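You operate a simulated robot arm through the tools that you are given. There is no shell and no other tool.

You run a simulated robot arm. Do the job below in one go: nothing can be reset, and whatever is moved stays where it is left.

TASK
Take the yoke arm's cover off, set the black BELT knob into the green and close it up again.
Fine: Open the red turn knob first and lock it after; lock the cover's yellow one.

The check looks at the end state, three seconds after you hand in, the way a careful person would. Anything else that was tipped, shoved, dropped, spilled or broken makes it a failure. Lids that push on must go on centred and level and be pressed home; caps that screw on are set level and turned clockwise until they are tight.

THE ROBOT
A 7-joint arm with a two-finger parallel gripper, fixed in place. Base frame: the origin is at the foot of the arm, x ahead of it, y to its left, z up; the work surface is at about z = 0.79. Readings come in m, rad, newtons and seconds.
With the tool pointing down near the work surface it reaches from about 0.44 to 0.92 m from the base axis. Its first joint turns from -2.496 to 2.496 rad. Payload 3 kg.
The TCP is the grasp point between the finger pads, 0.03 m short of the fingertips. In the tool frame z runs along the fingers and y along their closing line. Largest opening 0.094 m; finger width 0.028, thickness 0.01; the body of the gripper, 0.05 by 0.096 m, starts 0.055 m behind the TCP.
Orientation is told as [roll, pitch, yaw] about the base's x, y, z axes, in that order, counted from this pose: with the fingers straight down and closing along the base's y, the tool's x points along the base's -x, its y along +y and its z along -z.

THE INTERFACE
- The arm moves only by the tool move_arm. Its argument "deltas" is a list of rows, each a list of 2 entries, a list of its own where there are three numbers: the shift along the base's x, y, z in units of 50 mm (1.0 is 50 mm), then the turn, a rotation vector about the base's x, y, z in units of 8 degrees (1.0 is 8 degrees). In form: [[[tx, ty, tz], [rx, ry, rz]], ...]. A call has 1 to 20 rows; each row shifts and turns the commanded pose from where the row before left it. "jaw" is the gripper command, from -1 (shut) to 1 (fully open), values between in proportion, set as the call begins (left out, the last holds). A call with a number of a shift or a turn outside -1 to 1 is refused whole. Each row takes 0.2 s and may step no farther than 0.05 m and 0.15 rad from the row before; otherwise, or with a gripper value out of range, the whole call is refused. A pose out of reach is approached as far as the arm can. The call stops where the force on the tool passes 40 N (or 10 N more than at its start, if that is more) or the arm is blocked; 0.2 s more then pass. Each finger travels about 0.072 m/s and halts on what it meets, pressing with about 23 N; the grip force reading is that of the motor and also rises with nothing between the fingers. The clock runs only during rows and for 0.2 s after the last one: add rows that do not move to give the fingers time. It gives the time, the measured TCP pose, the force on the tool (base axes), the opening and the grip force at its end, in the units of the frame above (readings bear some noise), with the torque about the TCP (base axes, N m) and any sound that the robot's microphone picked up.
- Cameras (640 x 400 px; columns grow to the right, rows downward): "scene" is fixed at [0.4012, 0.4998, 1.7856]; the picture's right is [-0.79, -0.62, 0.00], its down [-0.51, 0.65, -0.56] and it looks along [0.35, -0.44, -0.83] (base axes); focal length 321 px, centre (320, 200). "wrist" rides on the gripper at [0.076, 0.014, -0.103] in the tool frame; the picture's right is [-0.18, 0.98, 0.00], its down [-0.75, -0.14, -0.64] and it looks along [-0.63, -0.12, 0.77] (tool axes); focal length 243 px, centre (320, 200). There is no depth. A picture from a camera that has moved, and an enlarged one, comes with that camera's place and axes in the base frame and with its lens.
- grab_frame(camera): a new picture of that camera. It takes no simulated time.
- close_up(camera, box): a new picture of the part [left, top, right, bottom] of that camera's present view, enlarged. It takes no simulated time.
- hand_in(): hands the job in; it is judged then, once.

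Places have to be worked out from the pictures, the camera data and where the tool is seen. Open the gripper and draw the arm clear of the work before you hand the job in, unless the task says otherwise.

The tools are called after "Emit:" as a command line: name --argument value ..., lists and objects as JSON in quotes. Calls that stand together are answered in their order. move_arm: Moves the arm, as the interface text tells. Its arguments: {"type":"object","properties":{"deltas":{"type":"array"},"jaw":{"type":"number"}},"required":["deltas"]} The other tools are called the same way: grab_frame (camera) takes a picture; close_up (camera, box) takes an enlarged picture of a part of a camera's view; hand_in () hands the job in.

At the start:

```text
time: 0.0
tcp_pos: [0.4707, 0.1775, 1.2972]
ee_rot: [0.0, 0.0, 0.0]
wrist_force: [-0.2, 0.0, 0.5]
wrist_torque: [0.02, 0.0, -0.01]
gripper_width: 0.0939
finger_force: 0.0
```

scene: 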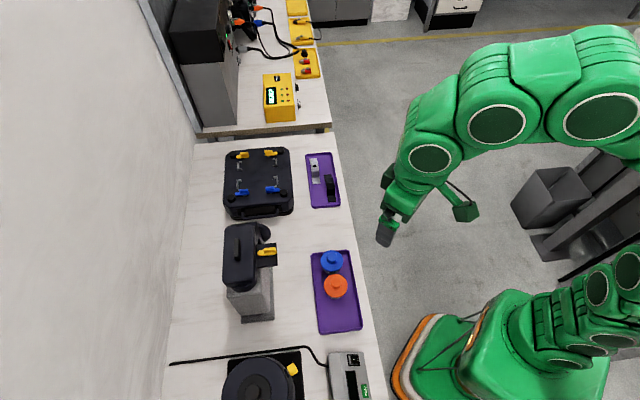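
wrist: 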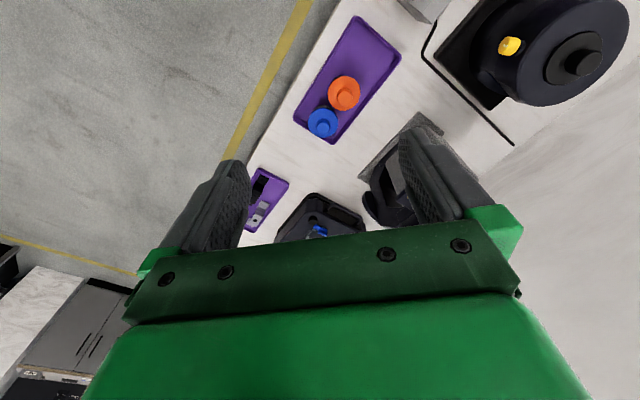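

I'll start by looking closely at the scene to identify the yoke arm, its cover, the knobs and the green item.

Emit:
close_up --camera "scene" --box '[200, 200, 380, 340]'

Emit:
close_up --camera "scene" --box '[200, 130, 360, 230]'

Emit:
close_up --camera "scene" --box '[160, 320, 400, 400]'

Emit:
close_up --camera "scene" --box '[160, 0, 340, 130]'

Emit:
close_up --camera "wrist" --box '[240, 0, 640, 250]'

```text
2.86 times, centred on (290, 270) of scene
camera zoom: at [0.4012, 0.4998, 1.7856], right [-0.79, -0.62, 0.0], down [-0.51, 0.65, -0.56], along [0.35, -0.44, -0.83], focal length 918 px, centre (406, 0)
```

zoom: 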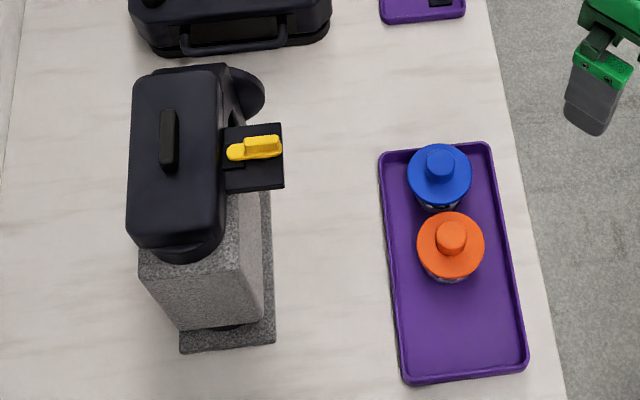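

```text
4.00 times, centred on (280, 180) of scene
camera zoom: at [0.4012, 0.4998, 1.7856], right [-0.79, -0.62, 0.0], down [-0.51, 0.65, -0.56], along [0.35, -0.44, -0.83], focal length 1286 px, centre (480, 280)
```

zoom: 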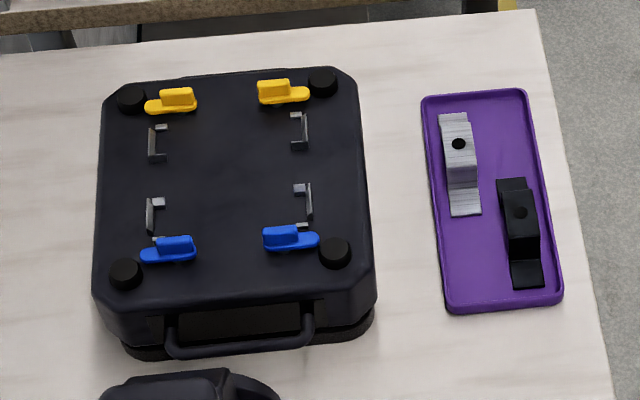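

```text
2.67 times, centred on (280, 360) of scene
camera zoom: at [0.4012, 0.4998, 1.7856], right [-0.79, -0.62, 0.0], down [-0.51, 0.65, -0.56], along [0.35, -0.44, -0.83], focal length 857 px, centre (427, -227)
```

zoom: 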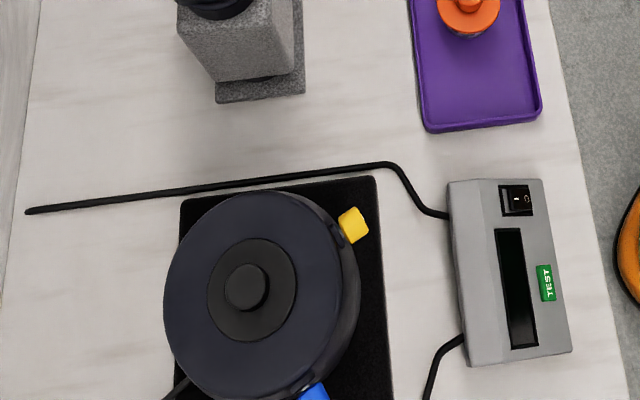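

```text
3.08 times, centred on (250, 65) of scene
camera zoom: at [0.4012, 0.4998, 1.7856], right [-0.79, -0.62, 0.0], down [-0.51, 0.65, -0.56], along [0.35, -0.44, -0.83], focal length 989 px, centre (535, 615)
```

zoom: 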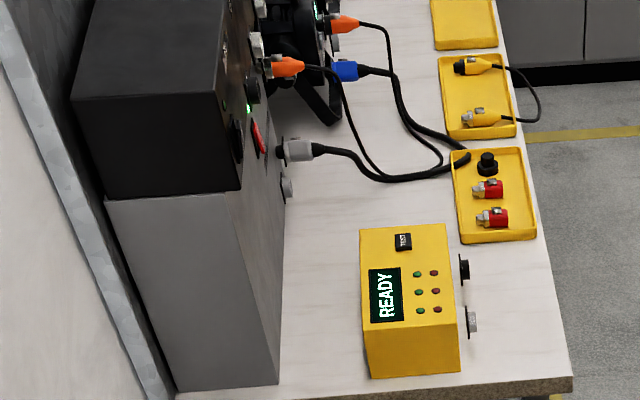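

```text
1.60 times, centred on (440, 125) of wrist
camera zoom: at [0.3962, 0.1909, 1.3995], right [0.18, 0.98, 0.0], down [0.75, -0.14, 0.64], along [0.63, -0.12, -0.77], focal length 388 px, centre (128, 320)
```

zoom: 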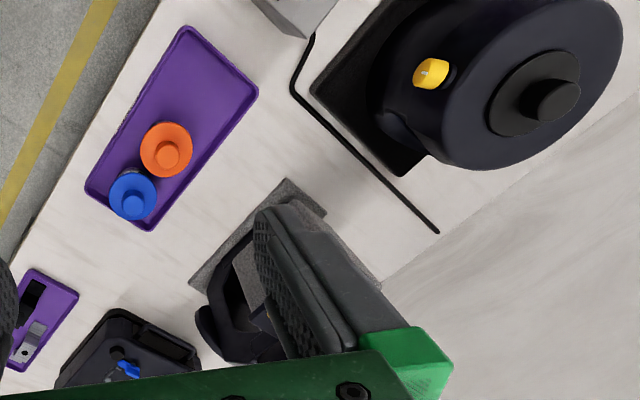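

The machine on the granite base, with the black handled cover and the yellow latch, looks like the yoke arm. I'll raise and yaw the wrist camera towards it for a frontal view, staying well above everything.

Emit:
move_arm --deltas '[[[0.4, 0, 0], [0, 0, 1]], [[0.4, 0, 0], [0, 0, 1]], [[0.4, 0, 0], [0, 0, 1]], [[0.4, 0, -0.3], [0, 0, 1]], [[0.4, 0, -0.3], [0, 0, 1]], [[0, 0, -0.3], [0, 0, 0.625]], [[0, 0, 0], [0, 0, 0]]]' --jaw 1

Emit:
grab_frame --camera "wrist"

Emit:
close_up --camera "wrist" --box '[220, 80, 420, 240]'

```text
time: 1.6
tcp_pos: [0.5713, 0.1782, 1.2538]
ee_rot: [0.0, -0.001, 0.787]
wrist_force: [-0.4, 1.0, -0.4]
wrist_torque: [-0.04, -0.02, 0.02]
gripper_width: 0.0941
finger_force: 0.0
```

```text
taken
camera wrist: at [0.5086, 0.1335, 1.3549], right [-0.57, 0.82, 0.0], down [0.63, 0.43, 0.64], along [0.53, 0.36, -0.77], focal length 243 px, centre (320, 200)
```

wrist: 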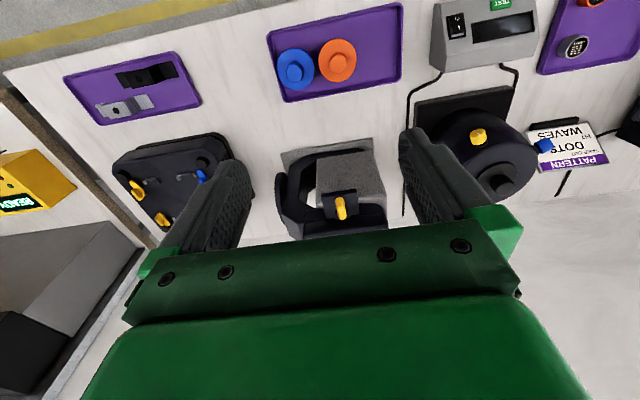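

```text
2.50 times, centred on (320, 160) of wrist
camera zoom: at [0.5086, 0.1335, 1.3549], right [-0.57, 0.82, 0.0], down [0.63, 0.43, 0.64], along [0.53, 0.36, -0.77], focal length 606 px, centre (320, 300)
```

zoom: 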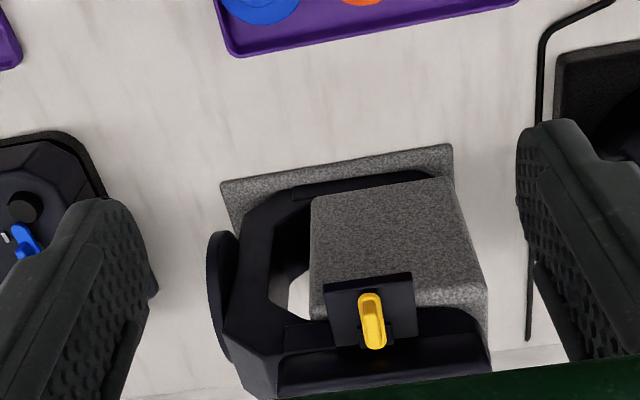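

The machine has a C-shaped body on a granite block, plus items further right, including a sign and another tray. I'll zoom in on those.

Emit:
close_up --camera "wrist" --box '[400, 0, 640, 150]'

Emit:
close_up --camera "wrist" --box '[50, 40, 290, 190]'

Emit:
close_up --camera "wrist" --box '[500, 100, 640, 200]'

```text
2.67 times, centred on (520, 75) of wrist
camera zoom: at [0.5086, 0.1335, 1.3549], right [-0.57, 0.82, 0.0], down [0.63, 0.43, 0.64], along [0.53, 0.36, -0.77], focal length 647 px, centre (-213, 533)
```

zoom: 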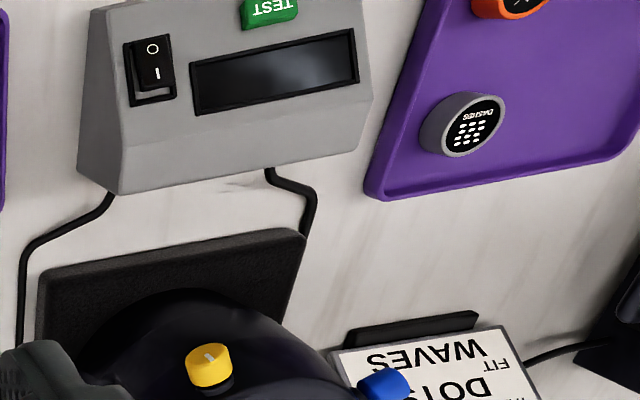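

```text
2.67 times, centred on (170, 115) of wrist
camera zoom: at [0.5086, 0.1335, 1.3549], right [-0.57, 0.82, 0.0], down [0.63, 0.43, 0.64], along [0.53, 0.36, -0.77], focal length 647 px, centre (720, 427)
```

zoom: 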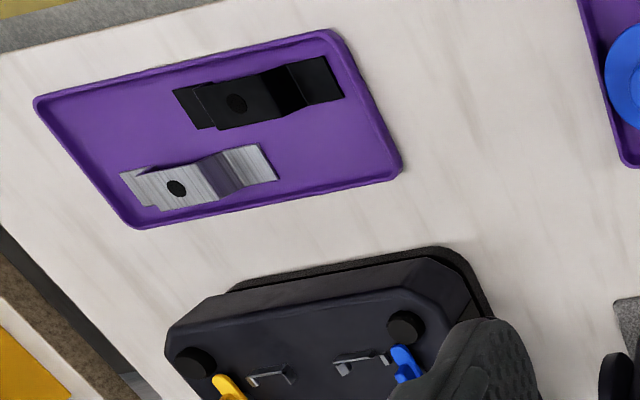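

```text
4.00 times, centred on (570, 150) of wrist
camera zoom: at [0.5086, 0.1335, 1.3549], right [-0.57, 0.82, 0.0], down [0.63, 0.43, 0.64], along [0.53, 0.36, -0.77], focal length 970 px, centre (-680, 400)
```

zoom: 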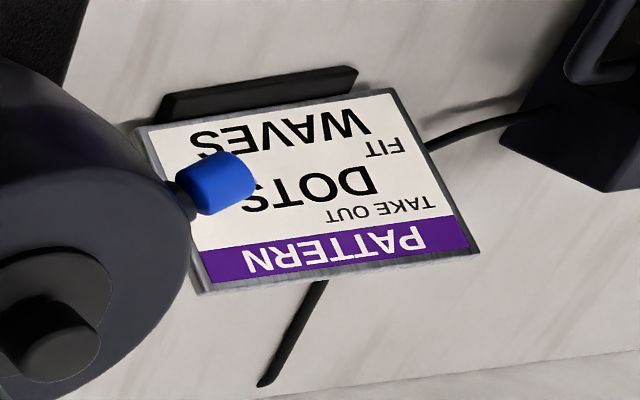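

Several stations share the table. I'll survey the rest of it toward +y before deciding, keeping high.

Emit:
move_arm --deltas '[[[-0.6, 0.4, 0], [0, 0, 1]], [[-0.6, 0.4, 0], [0, 0, 1]], [[-0.6, 0.4, 0], [0, 0, 1]], [[-0.4, 0.4, 0], [0, 0, 1]], [[-0.2, 0.4, 0], [0, 0, 1]], [[0, 0, 0], [0, 0, 0]], [[0, 0, 0], [0, 0, 0]]]'

Emit:
grab_frame --camera "wrist"

Emit:
grab_frame --camera "scene"

```text
time: 3.2
tcp_pos: [0.4517, 0.2771, 1.2525]
ee_rot: [0.001, 0.0, 1.484]
wrist_force: [-0.2, 0.4, -0.9]
wrist_torque: [0.0, 0.02, -0.03]
gripper_width: 0.094
finger_force: 0.3
```

```text
taken
camera wrist: at [0.4318, 0.2028, 1.3548], right [-0.96, 0.27, 0.0], down [0.21, 0.74, 0.64], along [0.17, 0.62, -0.77], focal length 243 px, centre (320, 200)
```

wrist: 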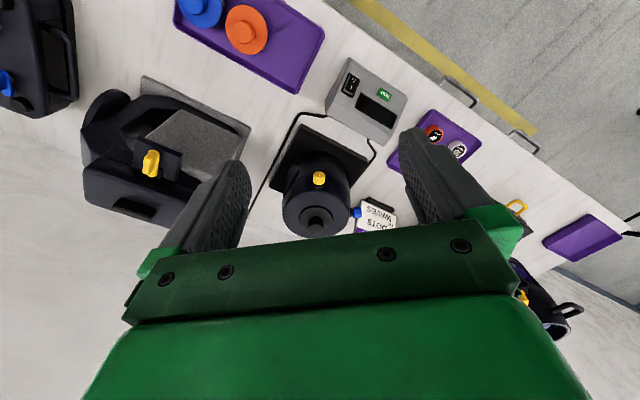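

```text
taken
```

scene: 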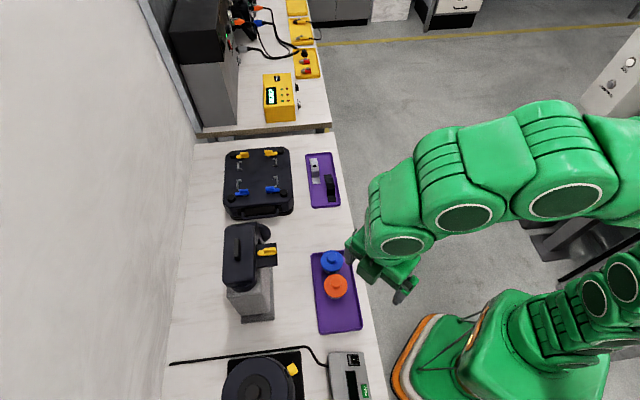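

There's another device further along. I'll zoom into both the machine here and the far right.

Emit:
close_up --camera "wrist" --box '[60, 60, 260, 240]'

Emit:
close_up --camera "wrist" --box '[460, 170, 640, 360]'

Emit:
close_up --camera "wrist" --box '[160, 0, 340, 110]'

```text
2.22 times, centred on (160, 150) of wrist
camera zoom: at [0.4318, 0.2028, 1.3548], right [-0.96, 0.27, 0.0], down [0.21, 0.74, 0.64], along [0.17, 0.62, -0.77], focal length 539 px, centre (676, 311)
```

zoom: 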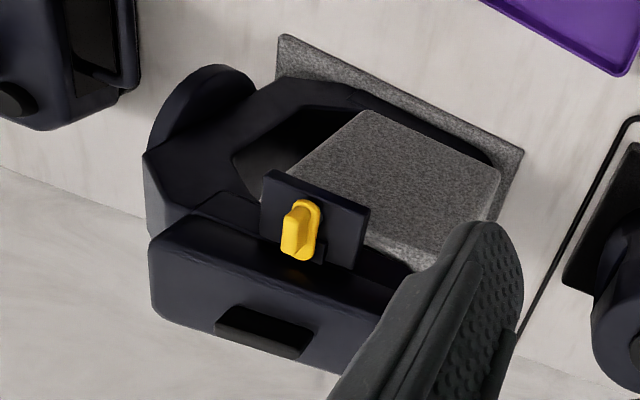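

```text
2.11 times, centred on (550, 265) of wrist
camera zoom: at [0.4318, 0.2028, 1.3548], right [-0.96, 0.27, 0.0], down [0.21, 0.74, 0.64], along [0.17, 0.62, -0.77], focal length 511 px, centre (-164, 63)
```

zoom: 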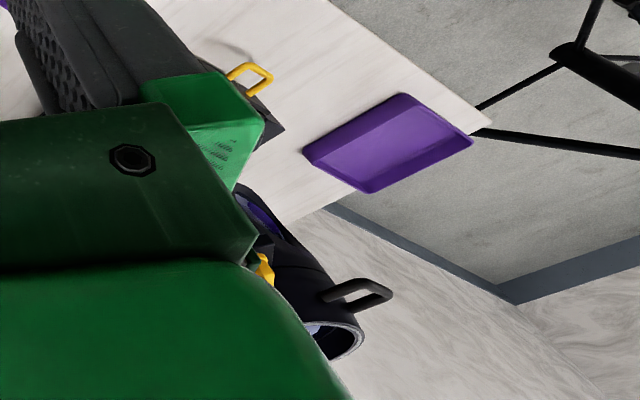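

```text
3.56 times, centred on (250, 55) of wrist
camera zoom: at [0.4318, 0.2028, 1.3548], right [-0.96, 0.27, 0.0], down [0.21, 0.74, 0.64], along [0.17, 0.62, -0.77], focal length 863 px, centre (569, 716)
```

zoom: 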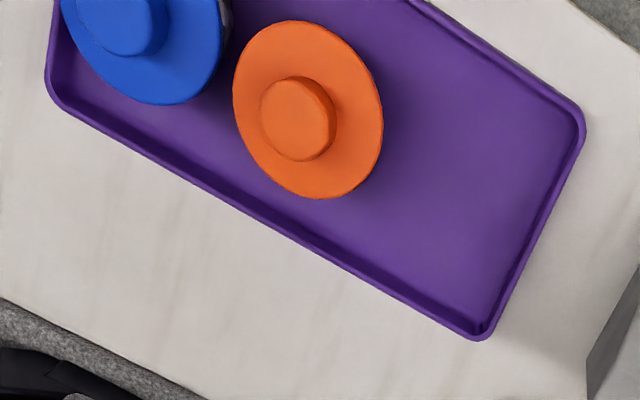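

The PATTERN sign (DOTS/WAVES discs) hints at a moving-head light, with a yoke, at the far +y end of the table. I'll swing over there and look at that device.

Emit:
move_arm --deltas '[[[-0.75, 0.5, 0.2], [0, 0, 0.5]], [[-0.75, 0.5, 0.2], [0, 0, 0.5]], [[-0.75, 0.5, 0.2], [0, 0, 0.5]], [[-0.75, 0.5, 0.2], [0, 0, 0.5]], [[-0.75, 0.5, 0.2], [0, 0, 0]], [[-0.75, 0.5, 0], [0, 0, 0]], [[-0.75, 0.5, 0], [0, 0, 0]], [[-0.75, 0.5, 0], [0, 0, 0]], [[0, 0, 0], [0, 0, 0]]]'

Emit:
grab_frame --camera "wrist"

Emit:
close_up --camera "wrist" --box '[220, 60, 420, 240]'

```text
time: 5.4
tcp_pos: [0.1864, 0.4636, 1.3399]
ee_rot: [0.174, -0.161, 1.704]
wrist_force: [0.1, 0.7, 0.0]
wrist_torque: [0.0, -0.03, -0.02]
gripper_width: 0.0939
finger_force: 0.1
stopped in row 9: the arm was blocked; the commanded pose is now the measured one
```

```text
taken
camera wrist: at [0.2032, 0.3728, 1.4291], right [-0.98, 0.02, 0.2], down [0.16, 0.67, 0.72], along [-0.12, 0.74, -0.66], focal length 243 px, centre (320, 200)
```

wrist: 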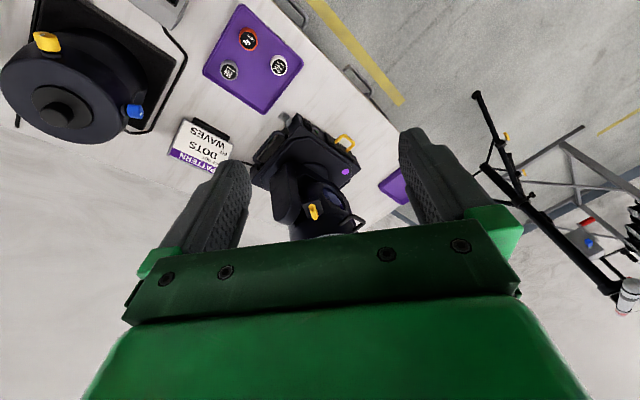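

```text
2.22 times, centred on (320, 150) of wrist
camera zoom: at [0.2032, 0.3728, 1.4291], right [-0.98, 0.02, 0.2], down [0.16, 0.67, 0.72], along [-0.12, 0.74, -0.66], focal length 539 px, centre (320, 311)
```

zoom: 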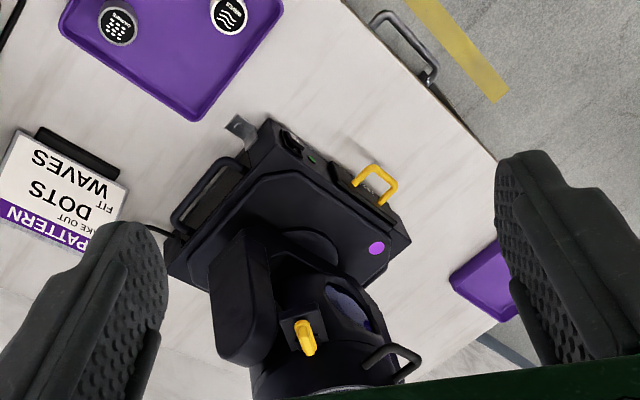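

This is the moving-head light, with its yoke and a yellow latch. The arm stopped as blocked, probably at a joint limit, so I'll check the scene view and zoom in more.

Emit:
grab_frame --camera "scene"

Emit:
close_up --camera "wrist" --box '[240, 100, 380, 240]'

```text
taken
```

scene: 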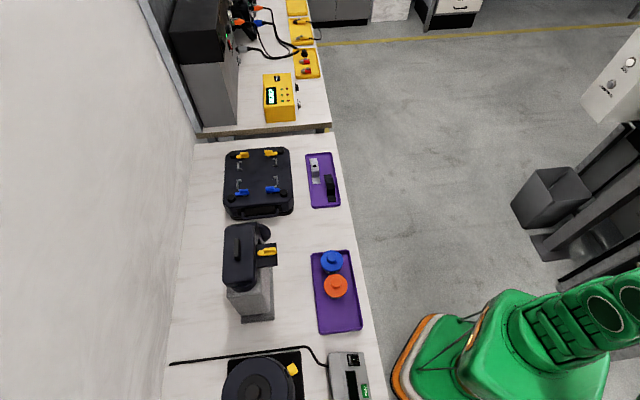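

```text
2.86 times, centred on (310, 170) of wrist
camera zoom: at [0.2032, 0.3728, 1.4291], right [-0.98, 0.02, 0.2], down [0.16, 0.67, 0.72], along [-0.12, 0.74, -0.66], focal length 693 px, centre (349, 286)
```

zoom: 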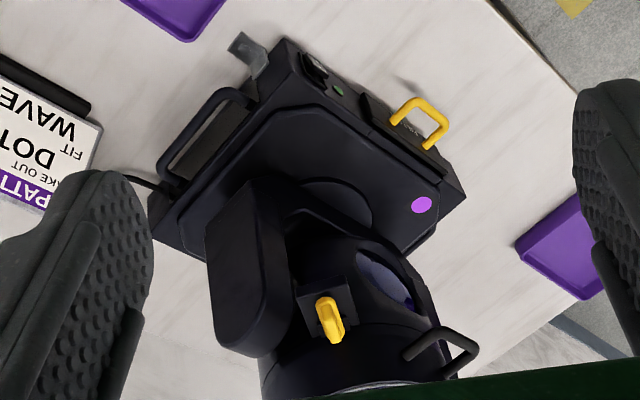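

The arm seems to have hit a joint limit with the tool tilted about 13°. I'll ease outward (more radius) while levelling the tool, and see whether it follows.

Emit:
move_arm --deltas '[[[-0.2, 0.5, 0], [-0.3, -0.4, 0]], [[-0.2, 0.5, 0], [-0.3, -0.4, 0]], [[-0.2, 0.5, 0], [-0.37, -0.4, 0]], [[0, 0.5, 0], [0, -0.2, 0]], [[0, 0.3, 0], [0, 0, 0]], [[0, 0, 0], [0, 0, 0]]]'

Emit:
grab_frame --camera "wrist"

```text
time: 6.8
tcp_pos: [0.1602, 0.5387, 1.335]
ee_rot: [0.025, -0.033, 1.72]
wrist_force: [-0.9, 0.0, -0.9]
wrist_torque: [-0.02, -0.01, -0.02]
gripper_width: 0.0938
finger_force: 0.0
out of reach, approached as far as the arm can: row 3, 4, 5
```

```text
taken
camera wrist: at [0.1621, 0.4599, 1.4349], right [-1.0, 0.03, 0.03], down [0.05, 0.75, 0.66], along [0.0, 0.66, -0.75], focal length 243 px, centre (320, 200)
```

wrist: 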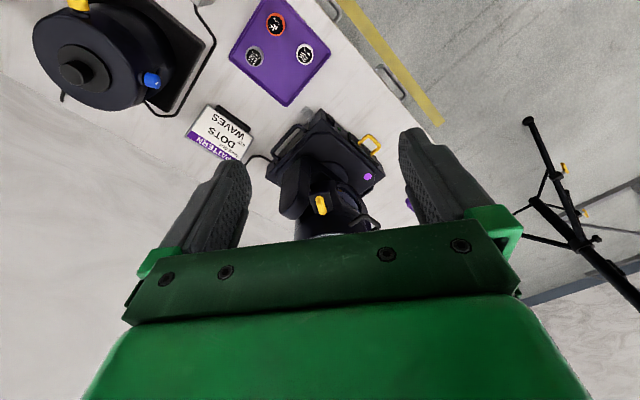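

It is levelling but was limited by the height, so I'll lower to about 1.25 while moving out and check that it follows.

Emit:
move_arm --deltas '[[[-0.1, 0.2, -0.5], [0, 0, 0]], [[-0.1, 0.2, -0.5], [0, 0, 0]], [[-0.1, 0.2, -0.5], [0, 0, 0]], [[0, 0.2, -0.3], [0, 0, 0]], [[0, 0, 0], [0, 0, 0]]]'

Emit:
grab_frame --camera "wrist"

Emit:
close_up --camera "wrist" --box '[240, 100, 400, 240]'

```text
time: 8.0
tcp_pos: [0.1451, 0.5769, 1.2446]
ee_rot: [0.025, -0.035, 1.721]
wrist_force: [-0.4, -0.7, -0.6]
wrist_torque: [-0.02, -0.01, -0.02]
gripper_width: 0.0944
finger_force: 0.1
```

```text
taken
camera wrist: at [0.1468, 0.498, 1.3444], right [-1.0, 0.03, 0.03], down [0.05, 0.75, 0.66], along [0.0, 0.66, -0.75], focal length 243 px, centre (320, 200)
```

wrist: 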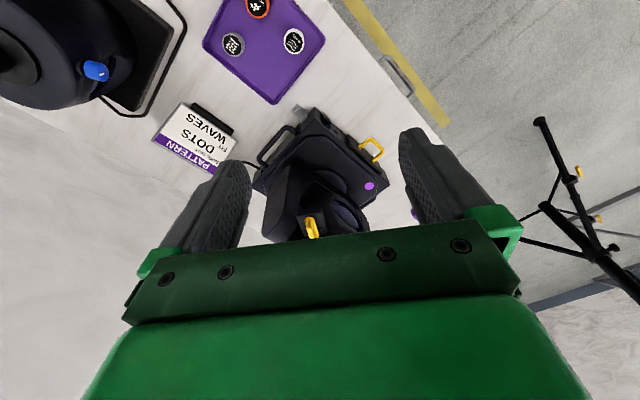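

```text
2.86 times, centred on (320, 170) of wrist
camera zoom: at [0.1468, 0.498, 1.3444], right [-1.0, 0.03, 0.03], down [0.05, 0.75, 0.66], along [0.0, 0.66, -0.75], focal length 693 px, centre (320, 286)
```

zoom: 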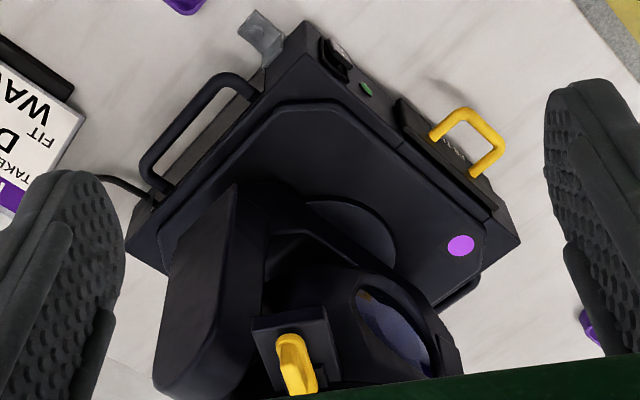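

The light's yellow latch triangulates to about (0.16, 0.76, 1.10). I'll look at this device from its +x side to see the outside of the yoke arm.

Emit:
move_arm --deltas '[[[0.9, 0, 0], [0, 0, 1]], [[0.9, 0, 0], [0, 0, 1]], [[0.9, -0.1, 0], [0, 0, 1]], [[0.9, -0.1, 0], [0, 0, 1]], [[0.5, -0.1, 0], [0, 0, 0.6]], [[0, 0, 0], [0, 0, 0]], [[0, 0, 0], [0, 0, 0]]]'

Emit:
grab_frame --camera "wrist"

Emit:
close_up --camera "wrist" --box '[220, 60, 420, 240]'

```text
time: 9.6
tcp_pos: [0.3509, 0.5644, 1.2457]
ee_rot: [0.025, -0.033, 2.362]
wrist_force: [-0.9, 0.0, 0.1]
wrist_torque: [0.01, -0.01, 0.03]
gripper_width: 0.0941
finger_force: 0.0
```

```text
taken
camera wrist: at [0.4007, 0.4992, 1.3445], right [-0.82, -0.57, 0.03], down [-0.41, 0.63, 0.66], along [-0.4, 0.53, -0.75], focal length 243 px, centre (320, 200)
```

wrist: 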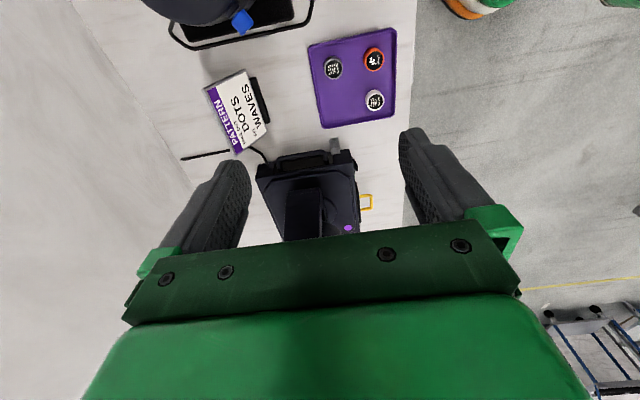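

```text
2.22 times, centred on (320, 150) of wrist
camera zoom: at [0.4007, 0.4992, 1.3445], right [-0.82, -0.57, 0.03], down [-0.41, 0.63, 0.66], along [-0.4, 0.53, -0.75], focal length 539 px, centre (320, 311)
```

zoom: 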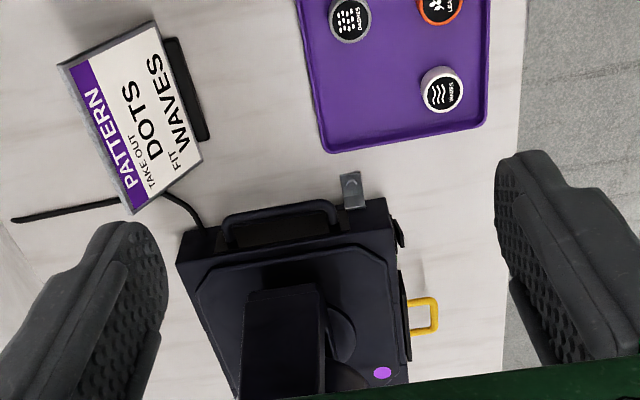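

I need a flatter view of the yoke arm's outer side, so I'll tilt the fingers towards the device by about 32° and back off slightly.

Emit:
move_arm --deltas '[[[0.2, -0.25, -0.2], [0.7, 0.7, 0]], [[0.2, -0.25, -0.2], [0.7, 0.7, 0]], [[0.2, -0.25, -0.2], [0.7, 0.7, 0]], [[0.1, -0.15, -0.2], [0.7, 0.7, 0]], [[0, 0, 0], [0, 0, 0]], [[0, 0, 0], [0, 0, 0]]]'

Emit:
grab_frame --camera "wrist"

Emit:
close_up --camera "wrist" --box '[220, 60, 420, 240]'

```text
time: 11.0
tcp_pos: [0.385, 0.5204, 1.2037]
ee_rot: [0.022, -0.586, 2.366]
wrist_force: [-0.5, -0.1, 0.3]
wrist_torque: [-0.02, -0.01, -0.01]
gripper_width: 0.0941
finger_force: 0.1
```

```text
taken
camera wrist: at [0.4632, 0.4273, 1.2468], right [-0.79, -0.6, 0.12], down [-0.09, 0.3, 0.95], along [-0.61, 0.74, -0.29], focal length 243 px, centre (320, 200)
```

wrist: 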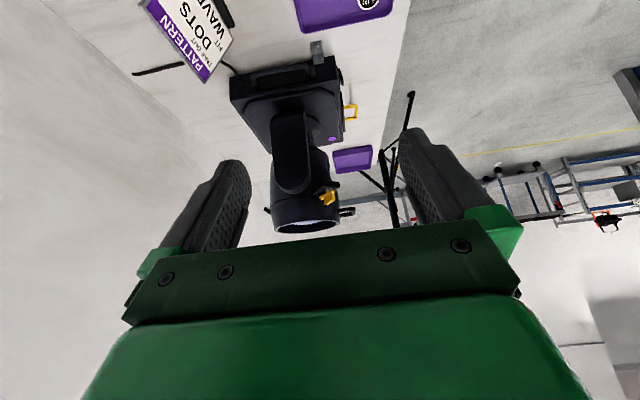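

```text
2.22 times, centred on (320, 150) of wrist
camera zoom: at [0.4632, 0.4273, 1.2468], right [-0.79, -0.6, 0.12], down [-0.09, 0.3, 0.95], along [-0.61, 0.74, -0.29], focal length 539 px, centre (320, 311)
```

zoom: 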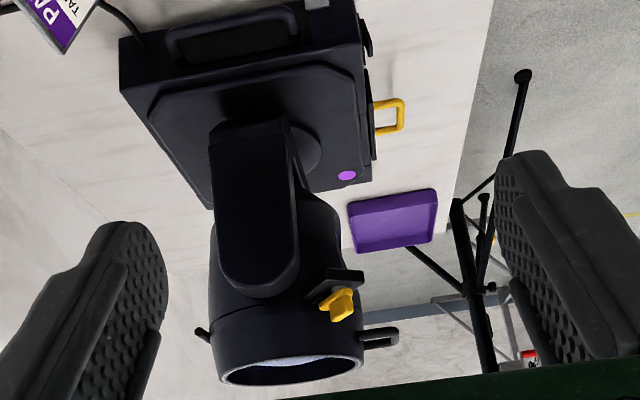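

The near yoke arm is smooth with no cover latch; the yellow latch here sits on the head. I'll level the tool and swing to the device's other side to view the far yoke arm.

Emit:
move_arm --deltas '[[[-0.3, 0.1, 0.2], [-0.7, -0.7, 0]], [[-0.3, 0.1, 0.2], [-0.7, -0.7, 0]], [[-0.3, 0.1, 0.2], [-0.7, -0.7, 0]], [[-0.3, 0.1, 0.2], [-0.7, -0.7, 0]], [[-0.8, 0, 0], [0, 0, -1]], [[-0.8, 0, 0], [0, 0, -1]], [[-0.9, 0, 0], [0, 0, -1]], [[-0.9, 0, 0], [0, 0, -1]], [[-0.9, 0, 0], [0, 0, -1]], [[-0.9, 0, 0], [0, 0, -1]], [[-0.9, 0, 0], [0, 0, -1]], [[-0.9, 0, 0], [0, 0, -1]], [[-0.9, 0, 0], [0, 0, -1]], [[-0.9, 0, 0], [0, 0, -1]], [[0, 0, 0], [0, 0, 0]]]'

Emit:
grab_frame --camera "wrist"

Emit:
close_up --camera "wrist" --box '[220, 60, 420, 240]'

```text
time: 13.8
tcp_pos: [0.0165, 0.5731, 1.2667]
ee_rot: [0.333, 0.119, 1.064]
wrist_force: [-1.5, -0.3, -0.6]
wrist_torque: [-0.02, -0.03, 0.0]
gripper_width: 0.0942
finger_force: 0.0
stopped in row 13: the arm was blocked; the commanded pose is now the measured one
```

```text
taken
camera wrist: at [0.0032, 0.509, 1.3767], right [-0.71, 0.64, 0.3], down [0.69, 0.55, 0.47], along [0.14, 0.54, -0.83], focal length 243 px, centre (320, 200)
```

wrist: 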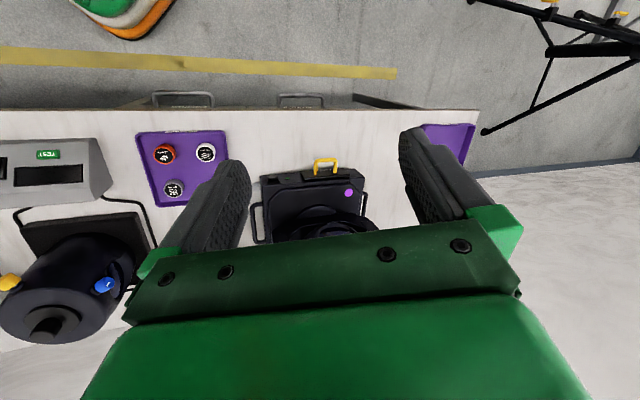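

```text
2.22 times, centred on (320, 150) of wrist
camera zoom: at [0.0032, 0.509, 1.3767], right [-0.71, 0.64, 0.3], down [0.69, 0.55, 0.47], along [0.14, 0.54, -0.83], focal length 539 px, centre (320, 311)
```

zoom: 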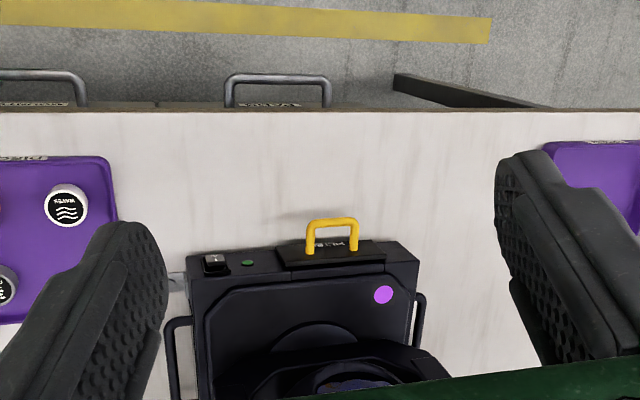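

There's lettering by the yellow loop handle, and labelled drawers below the table. I'll zoom in on those.

Emit:
close_up --camera "wrist" --box '[250, 145, 380, 230]'

Emit:
close_up --camera "wrist" --box '[120, 80, 360, 230]'

```text
4.71 times, centred on (315, 188) of wrist
camera zoom: at [0.0032, 0.509, 1.3767], right [-0.71, 0.64, 0.3], down [0.69, 0.55, 0.47], along [0.14, 0.54, -0.83], focal length 1142 px, centre (344, 259)
```

zoom: 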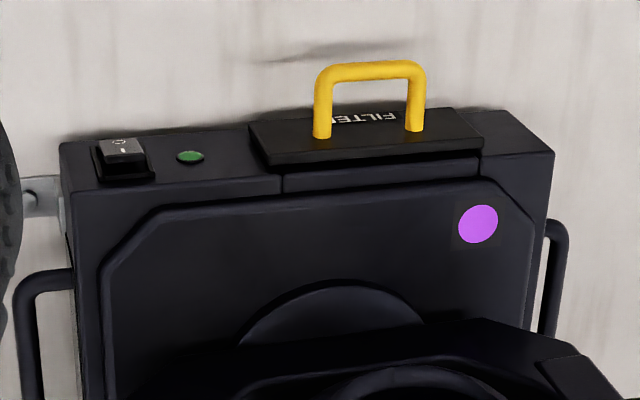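

```text
2.67 times, centred on (240, 155) of wrist
camera zoom: at [0.0032, 0.509, 1.3767], right [-0.71, 0.64, 0.3], down [0.69, 0.55, 0.47], along [0.14, 0.54, -0.83], focal length 647 px, centre (533, 320)
```

zoom: 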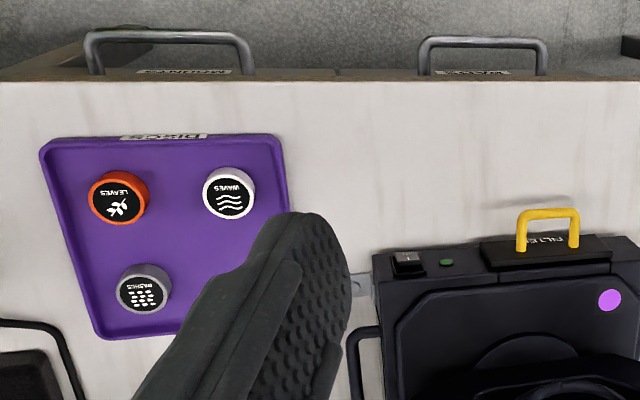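

The FILTER/PATTERN features belong to the moving-head light on the table. The granite fixture looks like a yoke lying on its side, disc at one end with the upper arm carrying a handled cover, so I'll go back and inspect it from all sides.

Emit:
move_arm --deltas '[[[0.85, -0.13, 0], [-0.14, -0.83, 0]], [[0.85, -0.13, 0], [-0.14, -0.83, 0]], [[0.85, -0.13, 0], [-0.14, -0.84, 0]], [[0.9, -0.37, 0], [0, 0, -0.5]], [[0.9, -0.37, 0], [0, 0, -0.5]], [[0.9, -0.37, 0], [0, 0, -0.5]], [[0.79, -0.6, 0], [0, 0, -0.5]], [[0.79, -0.6, 0], [0, 0, 0]], [[0.79, -0.6, 0], [0, 0, 0]], [[0.6, -0.78, 0], [0, 0, 0]], [[0.6, -0.78, 0], [0, 0, 0]], [[0.6, -0.78, 0], [0, 0, 0]], [[0.6, -0.7, 0], [0, 0, 0]], [[0.6, -0.7, 0], [0, 0, 0]], [[0, 0, 0], [0, 0, 0]]]'

Emit:
grab_frame --camera "wrist"

```text
time: 17.0
tcp_pos: [0.5419, 0.2219, 1.2669]
ee_rot: [-0.004, -0.003, 0.773]
wrist_force: [0.2, 0.3, -0.3]
wrist_torque: [0.0, 0.02, -0.02]
gripper_width: 0.0939
finger_force: 0.0
```

```text
taken
camera wrist: at [0.4776, 0.1795, 1.369], right [-0.55, 0.83, 0.0], down [0.63, 0.43, 0.65], along [0.54, 0.36, -0.76], focal length 243 px, centre (320, 200)
```

wrist: 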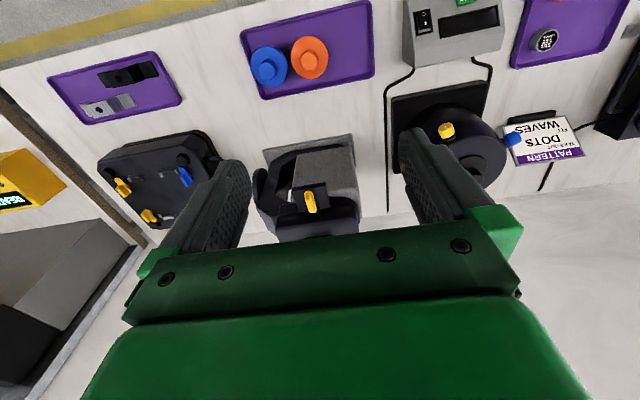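

The cover handle triangulates to roughly (0.76, 0.36, 1.09) and the yellow latch to about (0.708, 0.313, 1.058). I'll move closer and look down on it from above.

Emit:
move_arm --deltas '[[[0.5, 0.1, -0.05], [0, 0, 0]], [[0.5, 0.2, -0.05], [0, 0, 0]], [[0.5, 0.2, -0.05], [0, 0, 0]], [[0.5, 0.2, 0], [0, 0, 0]], [[0.5, 0.2, 0], [0, 0, 0]], [[0.3, 0.2, 0], [0, 0, 0]], [[0, 0, 0], [0, 0, 0]]]'

Emit:
grab_frame --camera "wrist"

Emit:
close_up --camera "wrist" --box '[220, 20, 420, 180]'

```text
time: 18.6
tcp_pos: [0.6591, 0.2639, 1.2593]
ee_rot: [-0.002, -0.005, 0.771]
wrist_force: [0.9, -0.4, 0.2]
wrist_torque: [0.03, 0.0, -0.01]
gripper_width: 0.0939
finger_force: 0.0
out of reach, approached as far as the arm can: row 5, 6
```

```text
taken
camera wrist: at [0.5947, 0.2209, 1.3606], right [-0.55, 0.83, 0.0], down [0.63, 0.42, 0.65], along [0.54, 0.36, -0.76], focal length 243 px, centre (320, 200)
```

wrist: 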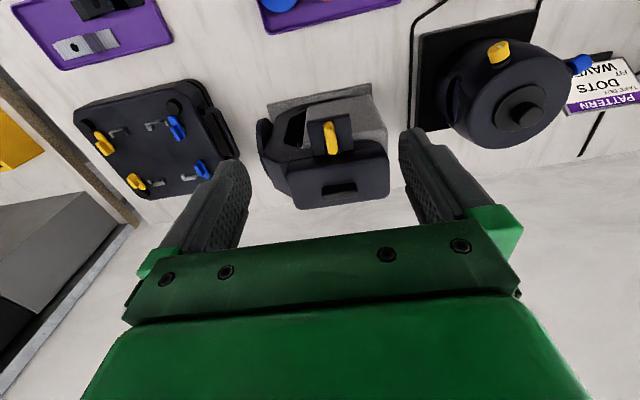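

```text
2.50 times, centred on (320, 100) of wrist
camera zoom: at [0.5947, 0.2209, 1.3606], right [-0.55, 0.83, 0.0], down [0.63, 0.42, 0.65], along [0.54, 0.36, -0.76], focal length 606 px, centre (320, 450)
```

zoom: 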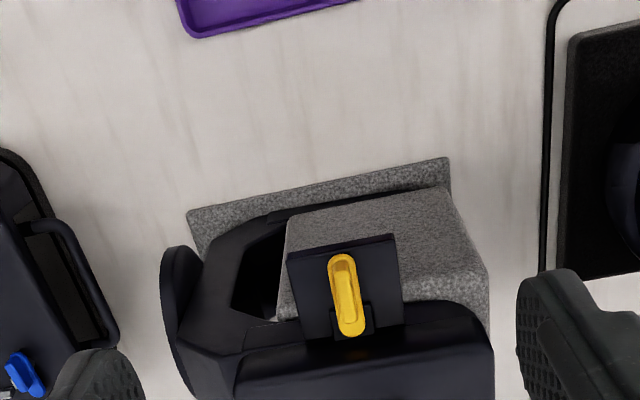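

Reach at this height is limited, so I'll lower to about 1.19 as I move further out over the fixture. That keeps the fingertips 7+ cm above the handle.

Emit:
move_arm --deltas '[[[0.3, 0.2, -0.3], [0, 0, 0]], [[0.3, 0.2, -0.3], [0, 0, 0]], [[0.3, 0.2, -0.3], [0, 0, 0]], [[0.3, 0.2, -0.2], [0, 0, 0]], [[0, 0, 0], [0, 0, 0]]]'

Emit:
grab_frame --camera "wrist"

Emit:
close_up --camera "wrist" --box '[220, 20, 420, 180]'

```text
time: 19.8
tcp_pos: [0.7088, 0.298, 1.1982]
ee_rot: [-0.004, -0.004, 0.771]
wrist_force: [0.9, 0.8, -0.2]
wrist_torque: [0.01, 0.01, 0.0]
gripper_width: 0.094
finger_force: 0.0
out of reach, approached as far as the arm can: row 2, 4
```

```text
taken
camera wrist: at [0.6443, 0.2552, 1.2993], right [-0.55, 0.83, 0.0], down [0.63, 0.42, 0.65], along [0.54, 0.36, -0.76], focal length 243 px, centre (320, 200)
```

wrist: 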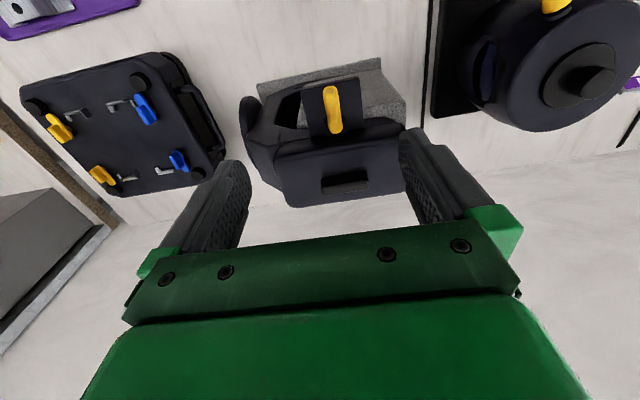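

```text
2.50 times, centred on (320, 100) of wrist
camera zoom: at [0.6443, 0.2552, 1.2993], right [-0.55, 0.83, 0.0], down [0.63, 0.42, 0.65], along [0.54, 0.36, -0.76], focal length 606 px, centre (320, 450)
```

zoom: 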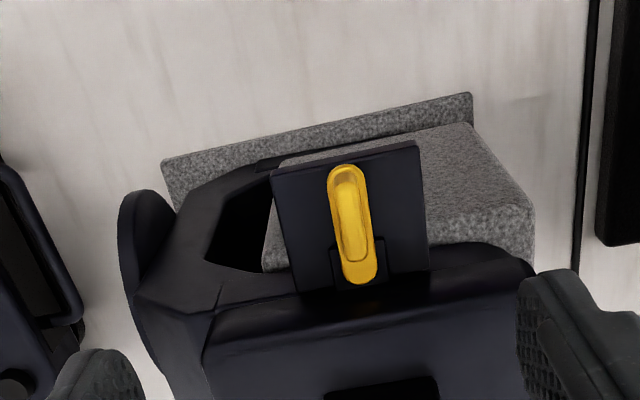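

The latch plate is horizontal (about 58×53 mm at z≈1.045), and the yellow lever lies radially with its end over a small black tab on the cover side. So it is probably locked, and the red knob is likely under the cover. I'll back off and tilt for a lower side view of the latch.

Emit:
move_arm --deltas '[[[-0.67, -0.59, 0], [0, 0, 0]], [[-0.67, -0.59, -0.2], [0.35, -0.36, 0]], [[-0.67, -0.59, -0.4], [0.7, -0.71, 0]], [[-0.67, -0.59, -0.4], [0.7, -0.71, 0]], [[0, 0, -0.5], [0.7, -0.71, 0]], [[0, 0, 0], [0.35, -0.36, 0]], [[0, 0, 0], [0, 0, 0]]]'

Emit:
grab_frame --camera "wrist"

Emit:
close_up --camera "wrist" --box '[240, 120, 400, 240]'

```text
time: 21.4
tcp_pos: [0.5741, 0.1806, 1.1238]
ee_rot: [-0.003, -0.564, 0.772]
wrist_force: [0.6, -0.3, -0.4]
wrist_torque: [-0.01, -0.04, 0.0]
gripper_width: 0.0941
finger_force: 0.1
```

```text
taken
camera wrist: at [0.48, 0.1074, 1.1695], right [-0.57, 0.81, 0.1], down [0.31, 0.1, 0.95], along [0.76, 0.57, -0.31], focal length 243 px, centre (320, 200)
```

wrist: 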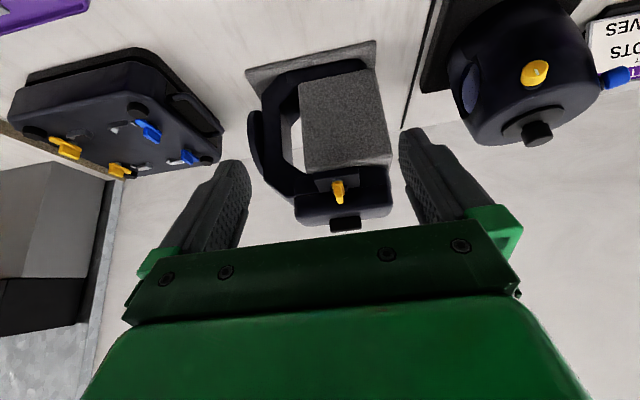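

```text
3.33 times, centred on (320, 180) of wrist
camera zoom: at [0.48, 0.1074, 1.1695], right [-0.57, 0.81, 0.1], down [0.31, 0.1, 0.95], along [0.76, 0.57, -0.31], focal length 809 px, centre (320, 267)
```

zoom: 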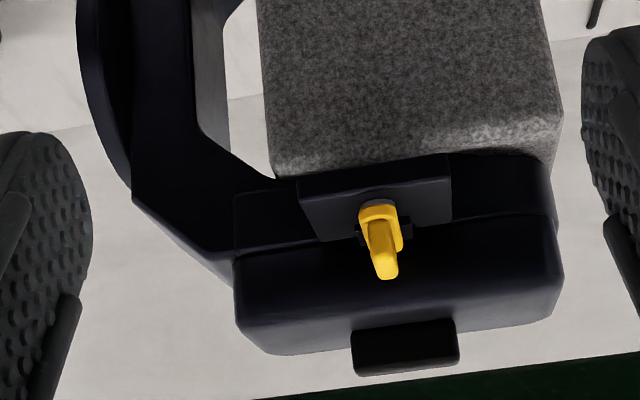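

Now the side view shows a grey pivot post under the lever and a raised ridge. I'll zoom in tighter.

Emit:
close_up --camera "wrist" --box '[300, 160, 380, 210]'

Emit:
close_up --camera "scene" --box '[215, 215, 295, 265]'

```text
8.00 times, centred on (340, 185) of wrist
camera zoom: at [0.48, 0.1074, 1.1695], right [-0.57, 0.81, 0.1], down [0.31, 0.1, 0.95], along [0.76, 0.57, -0.31], focal length 1941 px, centre (160, 320)
```

zoom: 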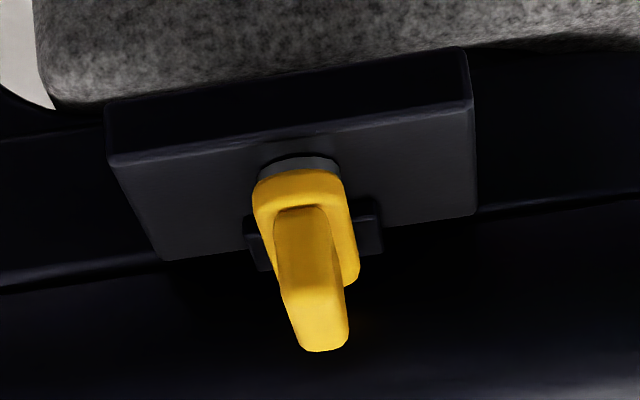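

```text
8.00 times, centred on (255, 240) of scene
camera zoom: at [0.4012, 0.4998, 1.7856], right [-0.79, -0.62, 0.0], down [-0.51, 0.65, -0.56], along [0.35, -0.44, -0.83], focal length 2571 px, centre (840, -120)
```

zoom: 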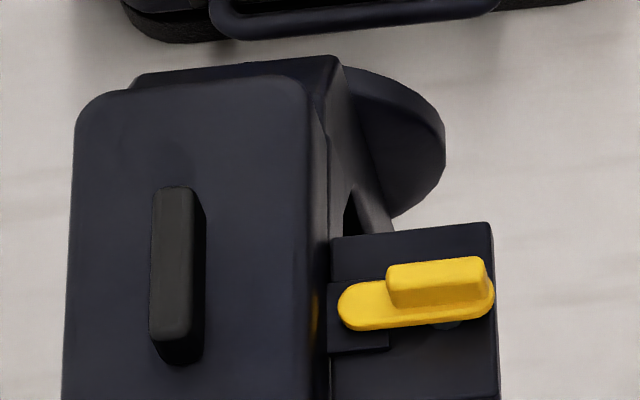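

The scene zoom shows the lever clearly: a capsule with a raised grip, a grey pivot post near the outer (robot-side) end, and the other end covering a black tab, so it is locked. I'll zoom further to pin down the pivot.

Emit:
close_up --camera "scene" --box '[254, 242, 282, 260]'

Emit:
close_up --camera "wrist" --box '[322, 172, 352, 206]'

Emit:
close_up --camera "scene" --box '[215, 220, 265, 300]'

```text
16.00 times, centred on (268, 251) of scene
camera zoom: at [0.4012, 0.4998, 1.7856], right [-0.79, -0.62, 0.0], down [-0.51, 0.65, -0.56], along [0.35, -0.44, -0.83], focal length 5143 px, centre (1152, -616)
```

zoom: 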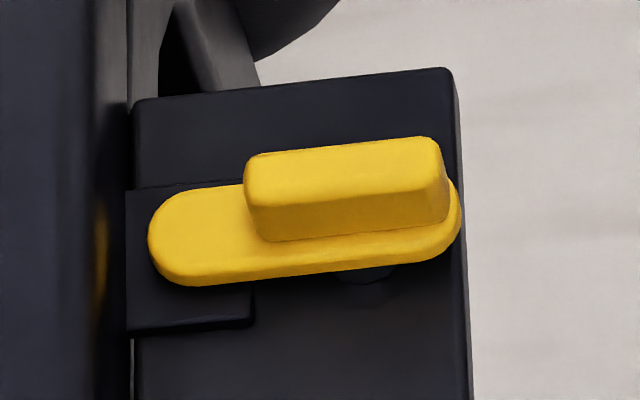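

```text
11.76 times, centred on (337, 189) of wrist
camera zoom: at [0.48, 0.1074, 1.1695], right [-0.57, 0.81, 0.1], down [0.31, 0.1, 0.95], along [0.76, 0.57, -0.31], focal length 2854 px, centre (120, 329)
```

zoom: 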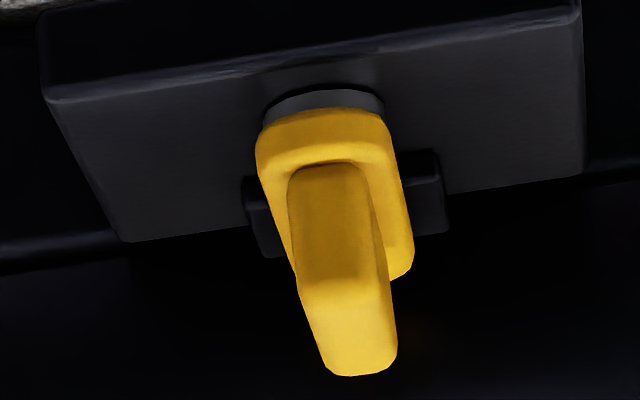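

```text
5.00 times, centred on (240, 260) of scene
camera zoom: at [0.4012, 0.4998, 1.7856], right [-0.79, -0.62, 0.0], down [-0.51, 0.65, -0.56], along [0.35, -0.44, -0.83], focal length 1607 px, centre (720, -100)
```

zoom: 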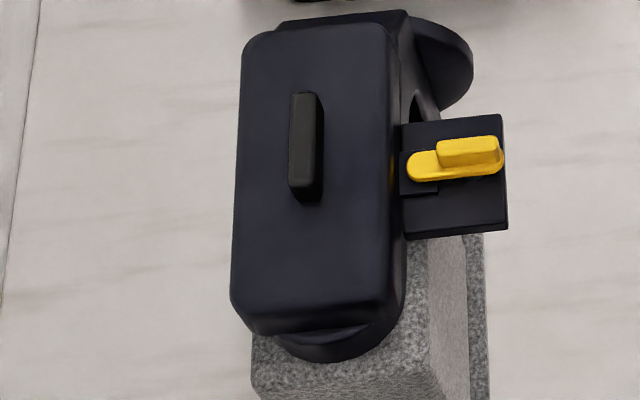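

The grip ridge is centred on the pivot at about (0.708, 0.311), with its top at z≈1.073, the lever base at ≈1.060 and the plate at ≈1.047. I'll level the tool and hover above it with a moderate opening, then verify.

Emit:
move_arm --deltas '[[[0, 0, 0.7], [-0.7, 0.71, 0]], [[0.6, 0.6, 0], [-0.7, 0.71, 0]], [[0.7, 0.7, 0], [-0.7, 0.71, 0]], [[0.7, 0.7, 0], [-0.7, 0.71, 0]], [[0.68, 0.6, -0.4], [0, 0, 0]], [[0, 0, 0], [0, 0, 0]], [[0, 0, 0], [0, 0, 0]]]' --jaw 0

Emit:
grab_frame --camera "wrist"

Emit:
close_up --camera "wrist" --box '[240, 110, 400, 240]'

Emit:
close_up --camera "scene" --box '[200, 190, 320, 280]'

```text
time: 23.0
tcp_pos: [0.7072, 0.3082, 1.1359]
ee_rot: [-0.005, -0.004, 0.772]
wrist_force: [-0.1, -0.5, 0.8]
wrist_torque: [0.04, 0.02, 0.01]
gripper_width: 0.0471
finger_force: 0.1
```

```text
taken
camera wrist: at [0.6436, 0.2661, 1.2374], right [-0.55, 0.83, 0.0], down [0.63, 0.42, 0.65], along [0.54, 0.36, -0.76], focal length 243 px, centre (320, 200)
```

wrist: 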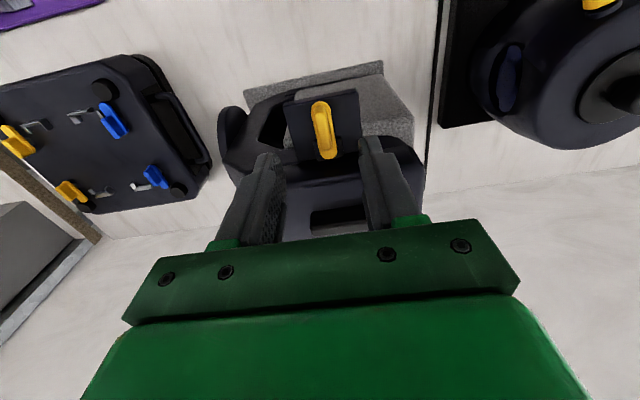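

```text
3.08 times, centred on (320, 175) of wrist
camera zoom: at [0.6436, 0.2661, 1.2374], right [-0.55, 0.83, 0.0], down [0.63, 0.42, 0.65], along [0.54, 0.36, -0.76], focal length 746 px, centre (320, 277)
```

zoom: 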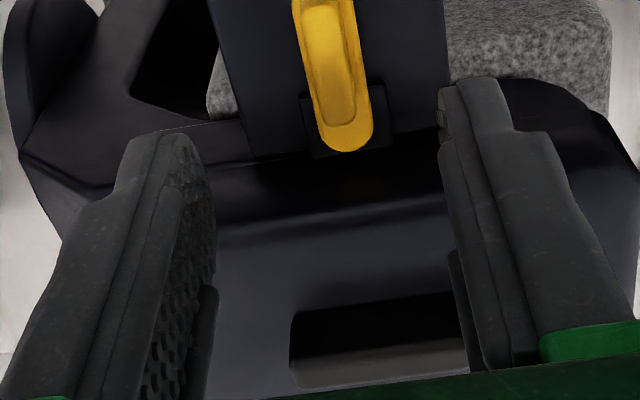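

```text
4.44 times, centred on (260, 235) of scene
camera zoom: at [0.4012, 0.4998, 1.7856], right [-0.79, -0.62, 0.0], down [-0.51, 0.65, -0.56], along [0.35, -0.44, -0.83], focal length 1429 px, centre (587, 44)
```

zoom: 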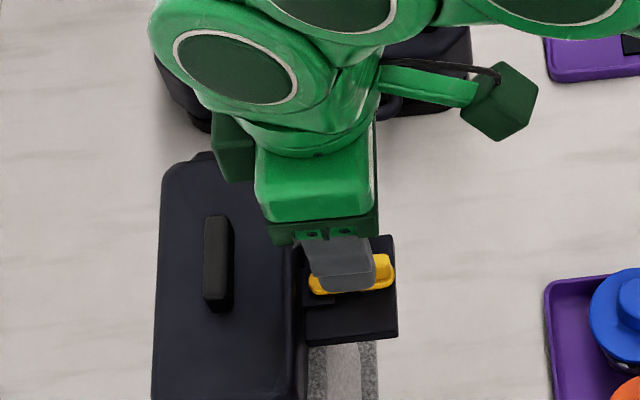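

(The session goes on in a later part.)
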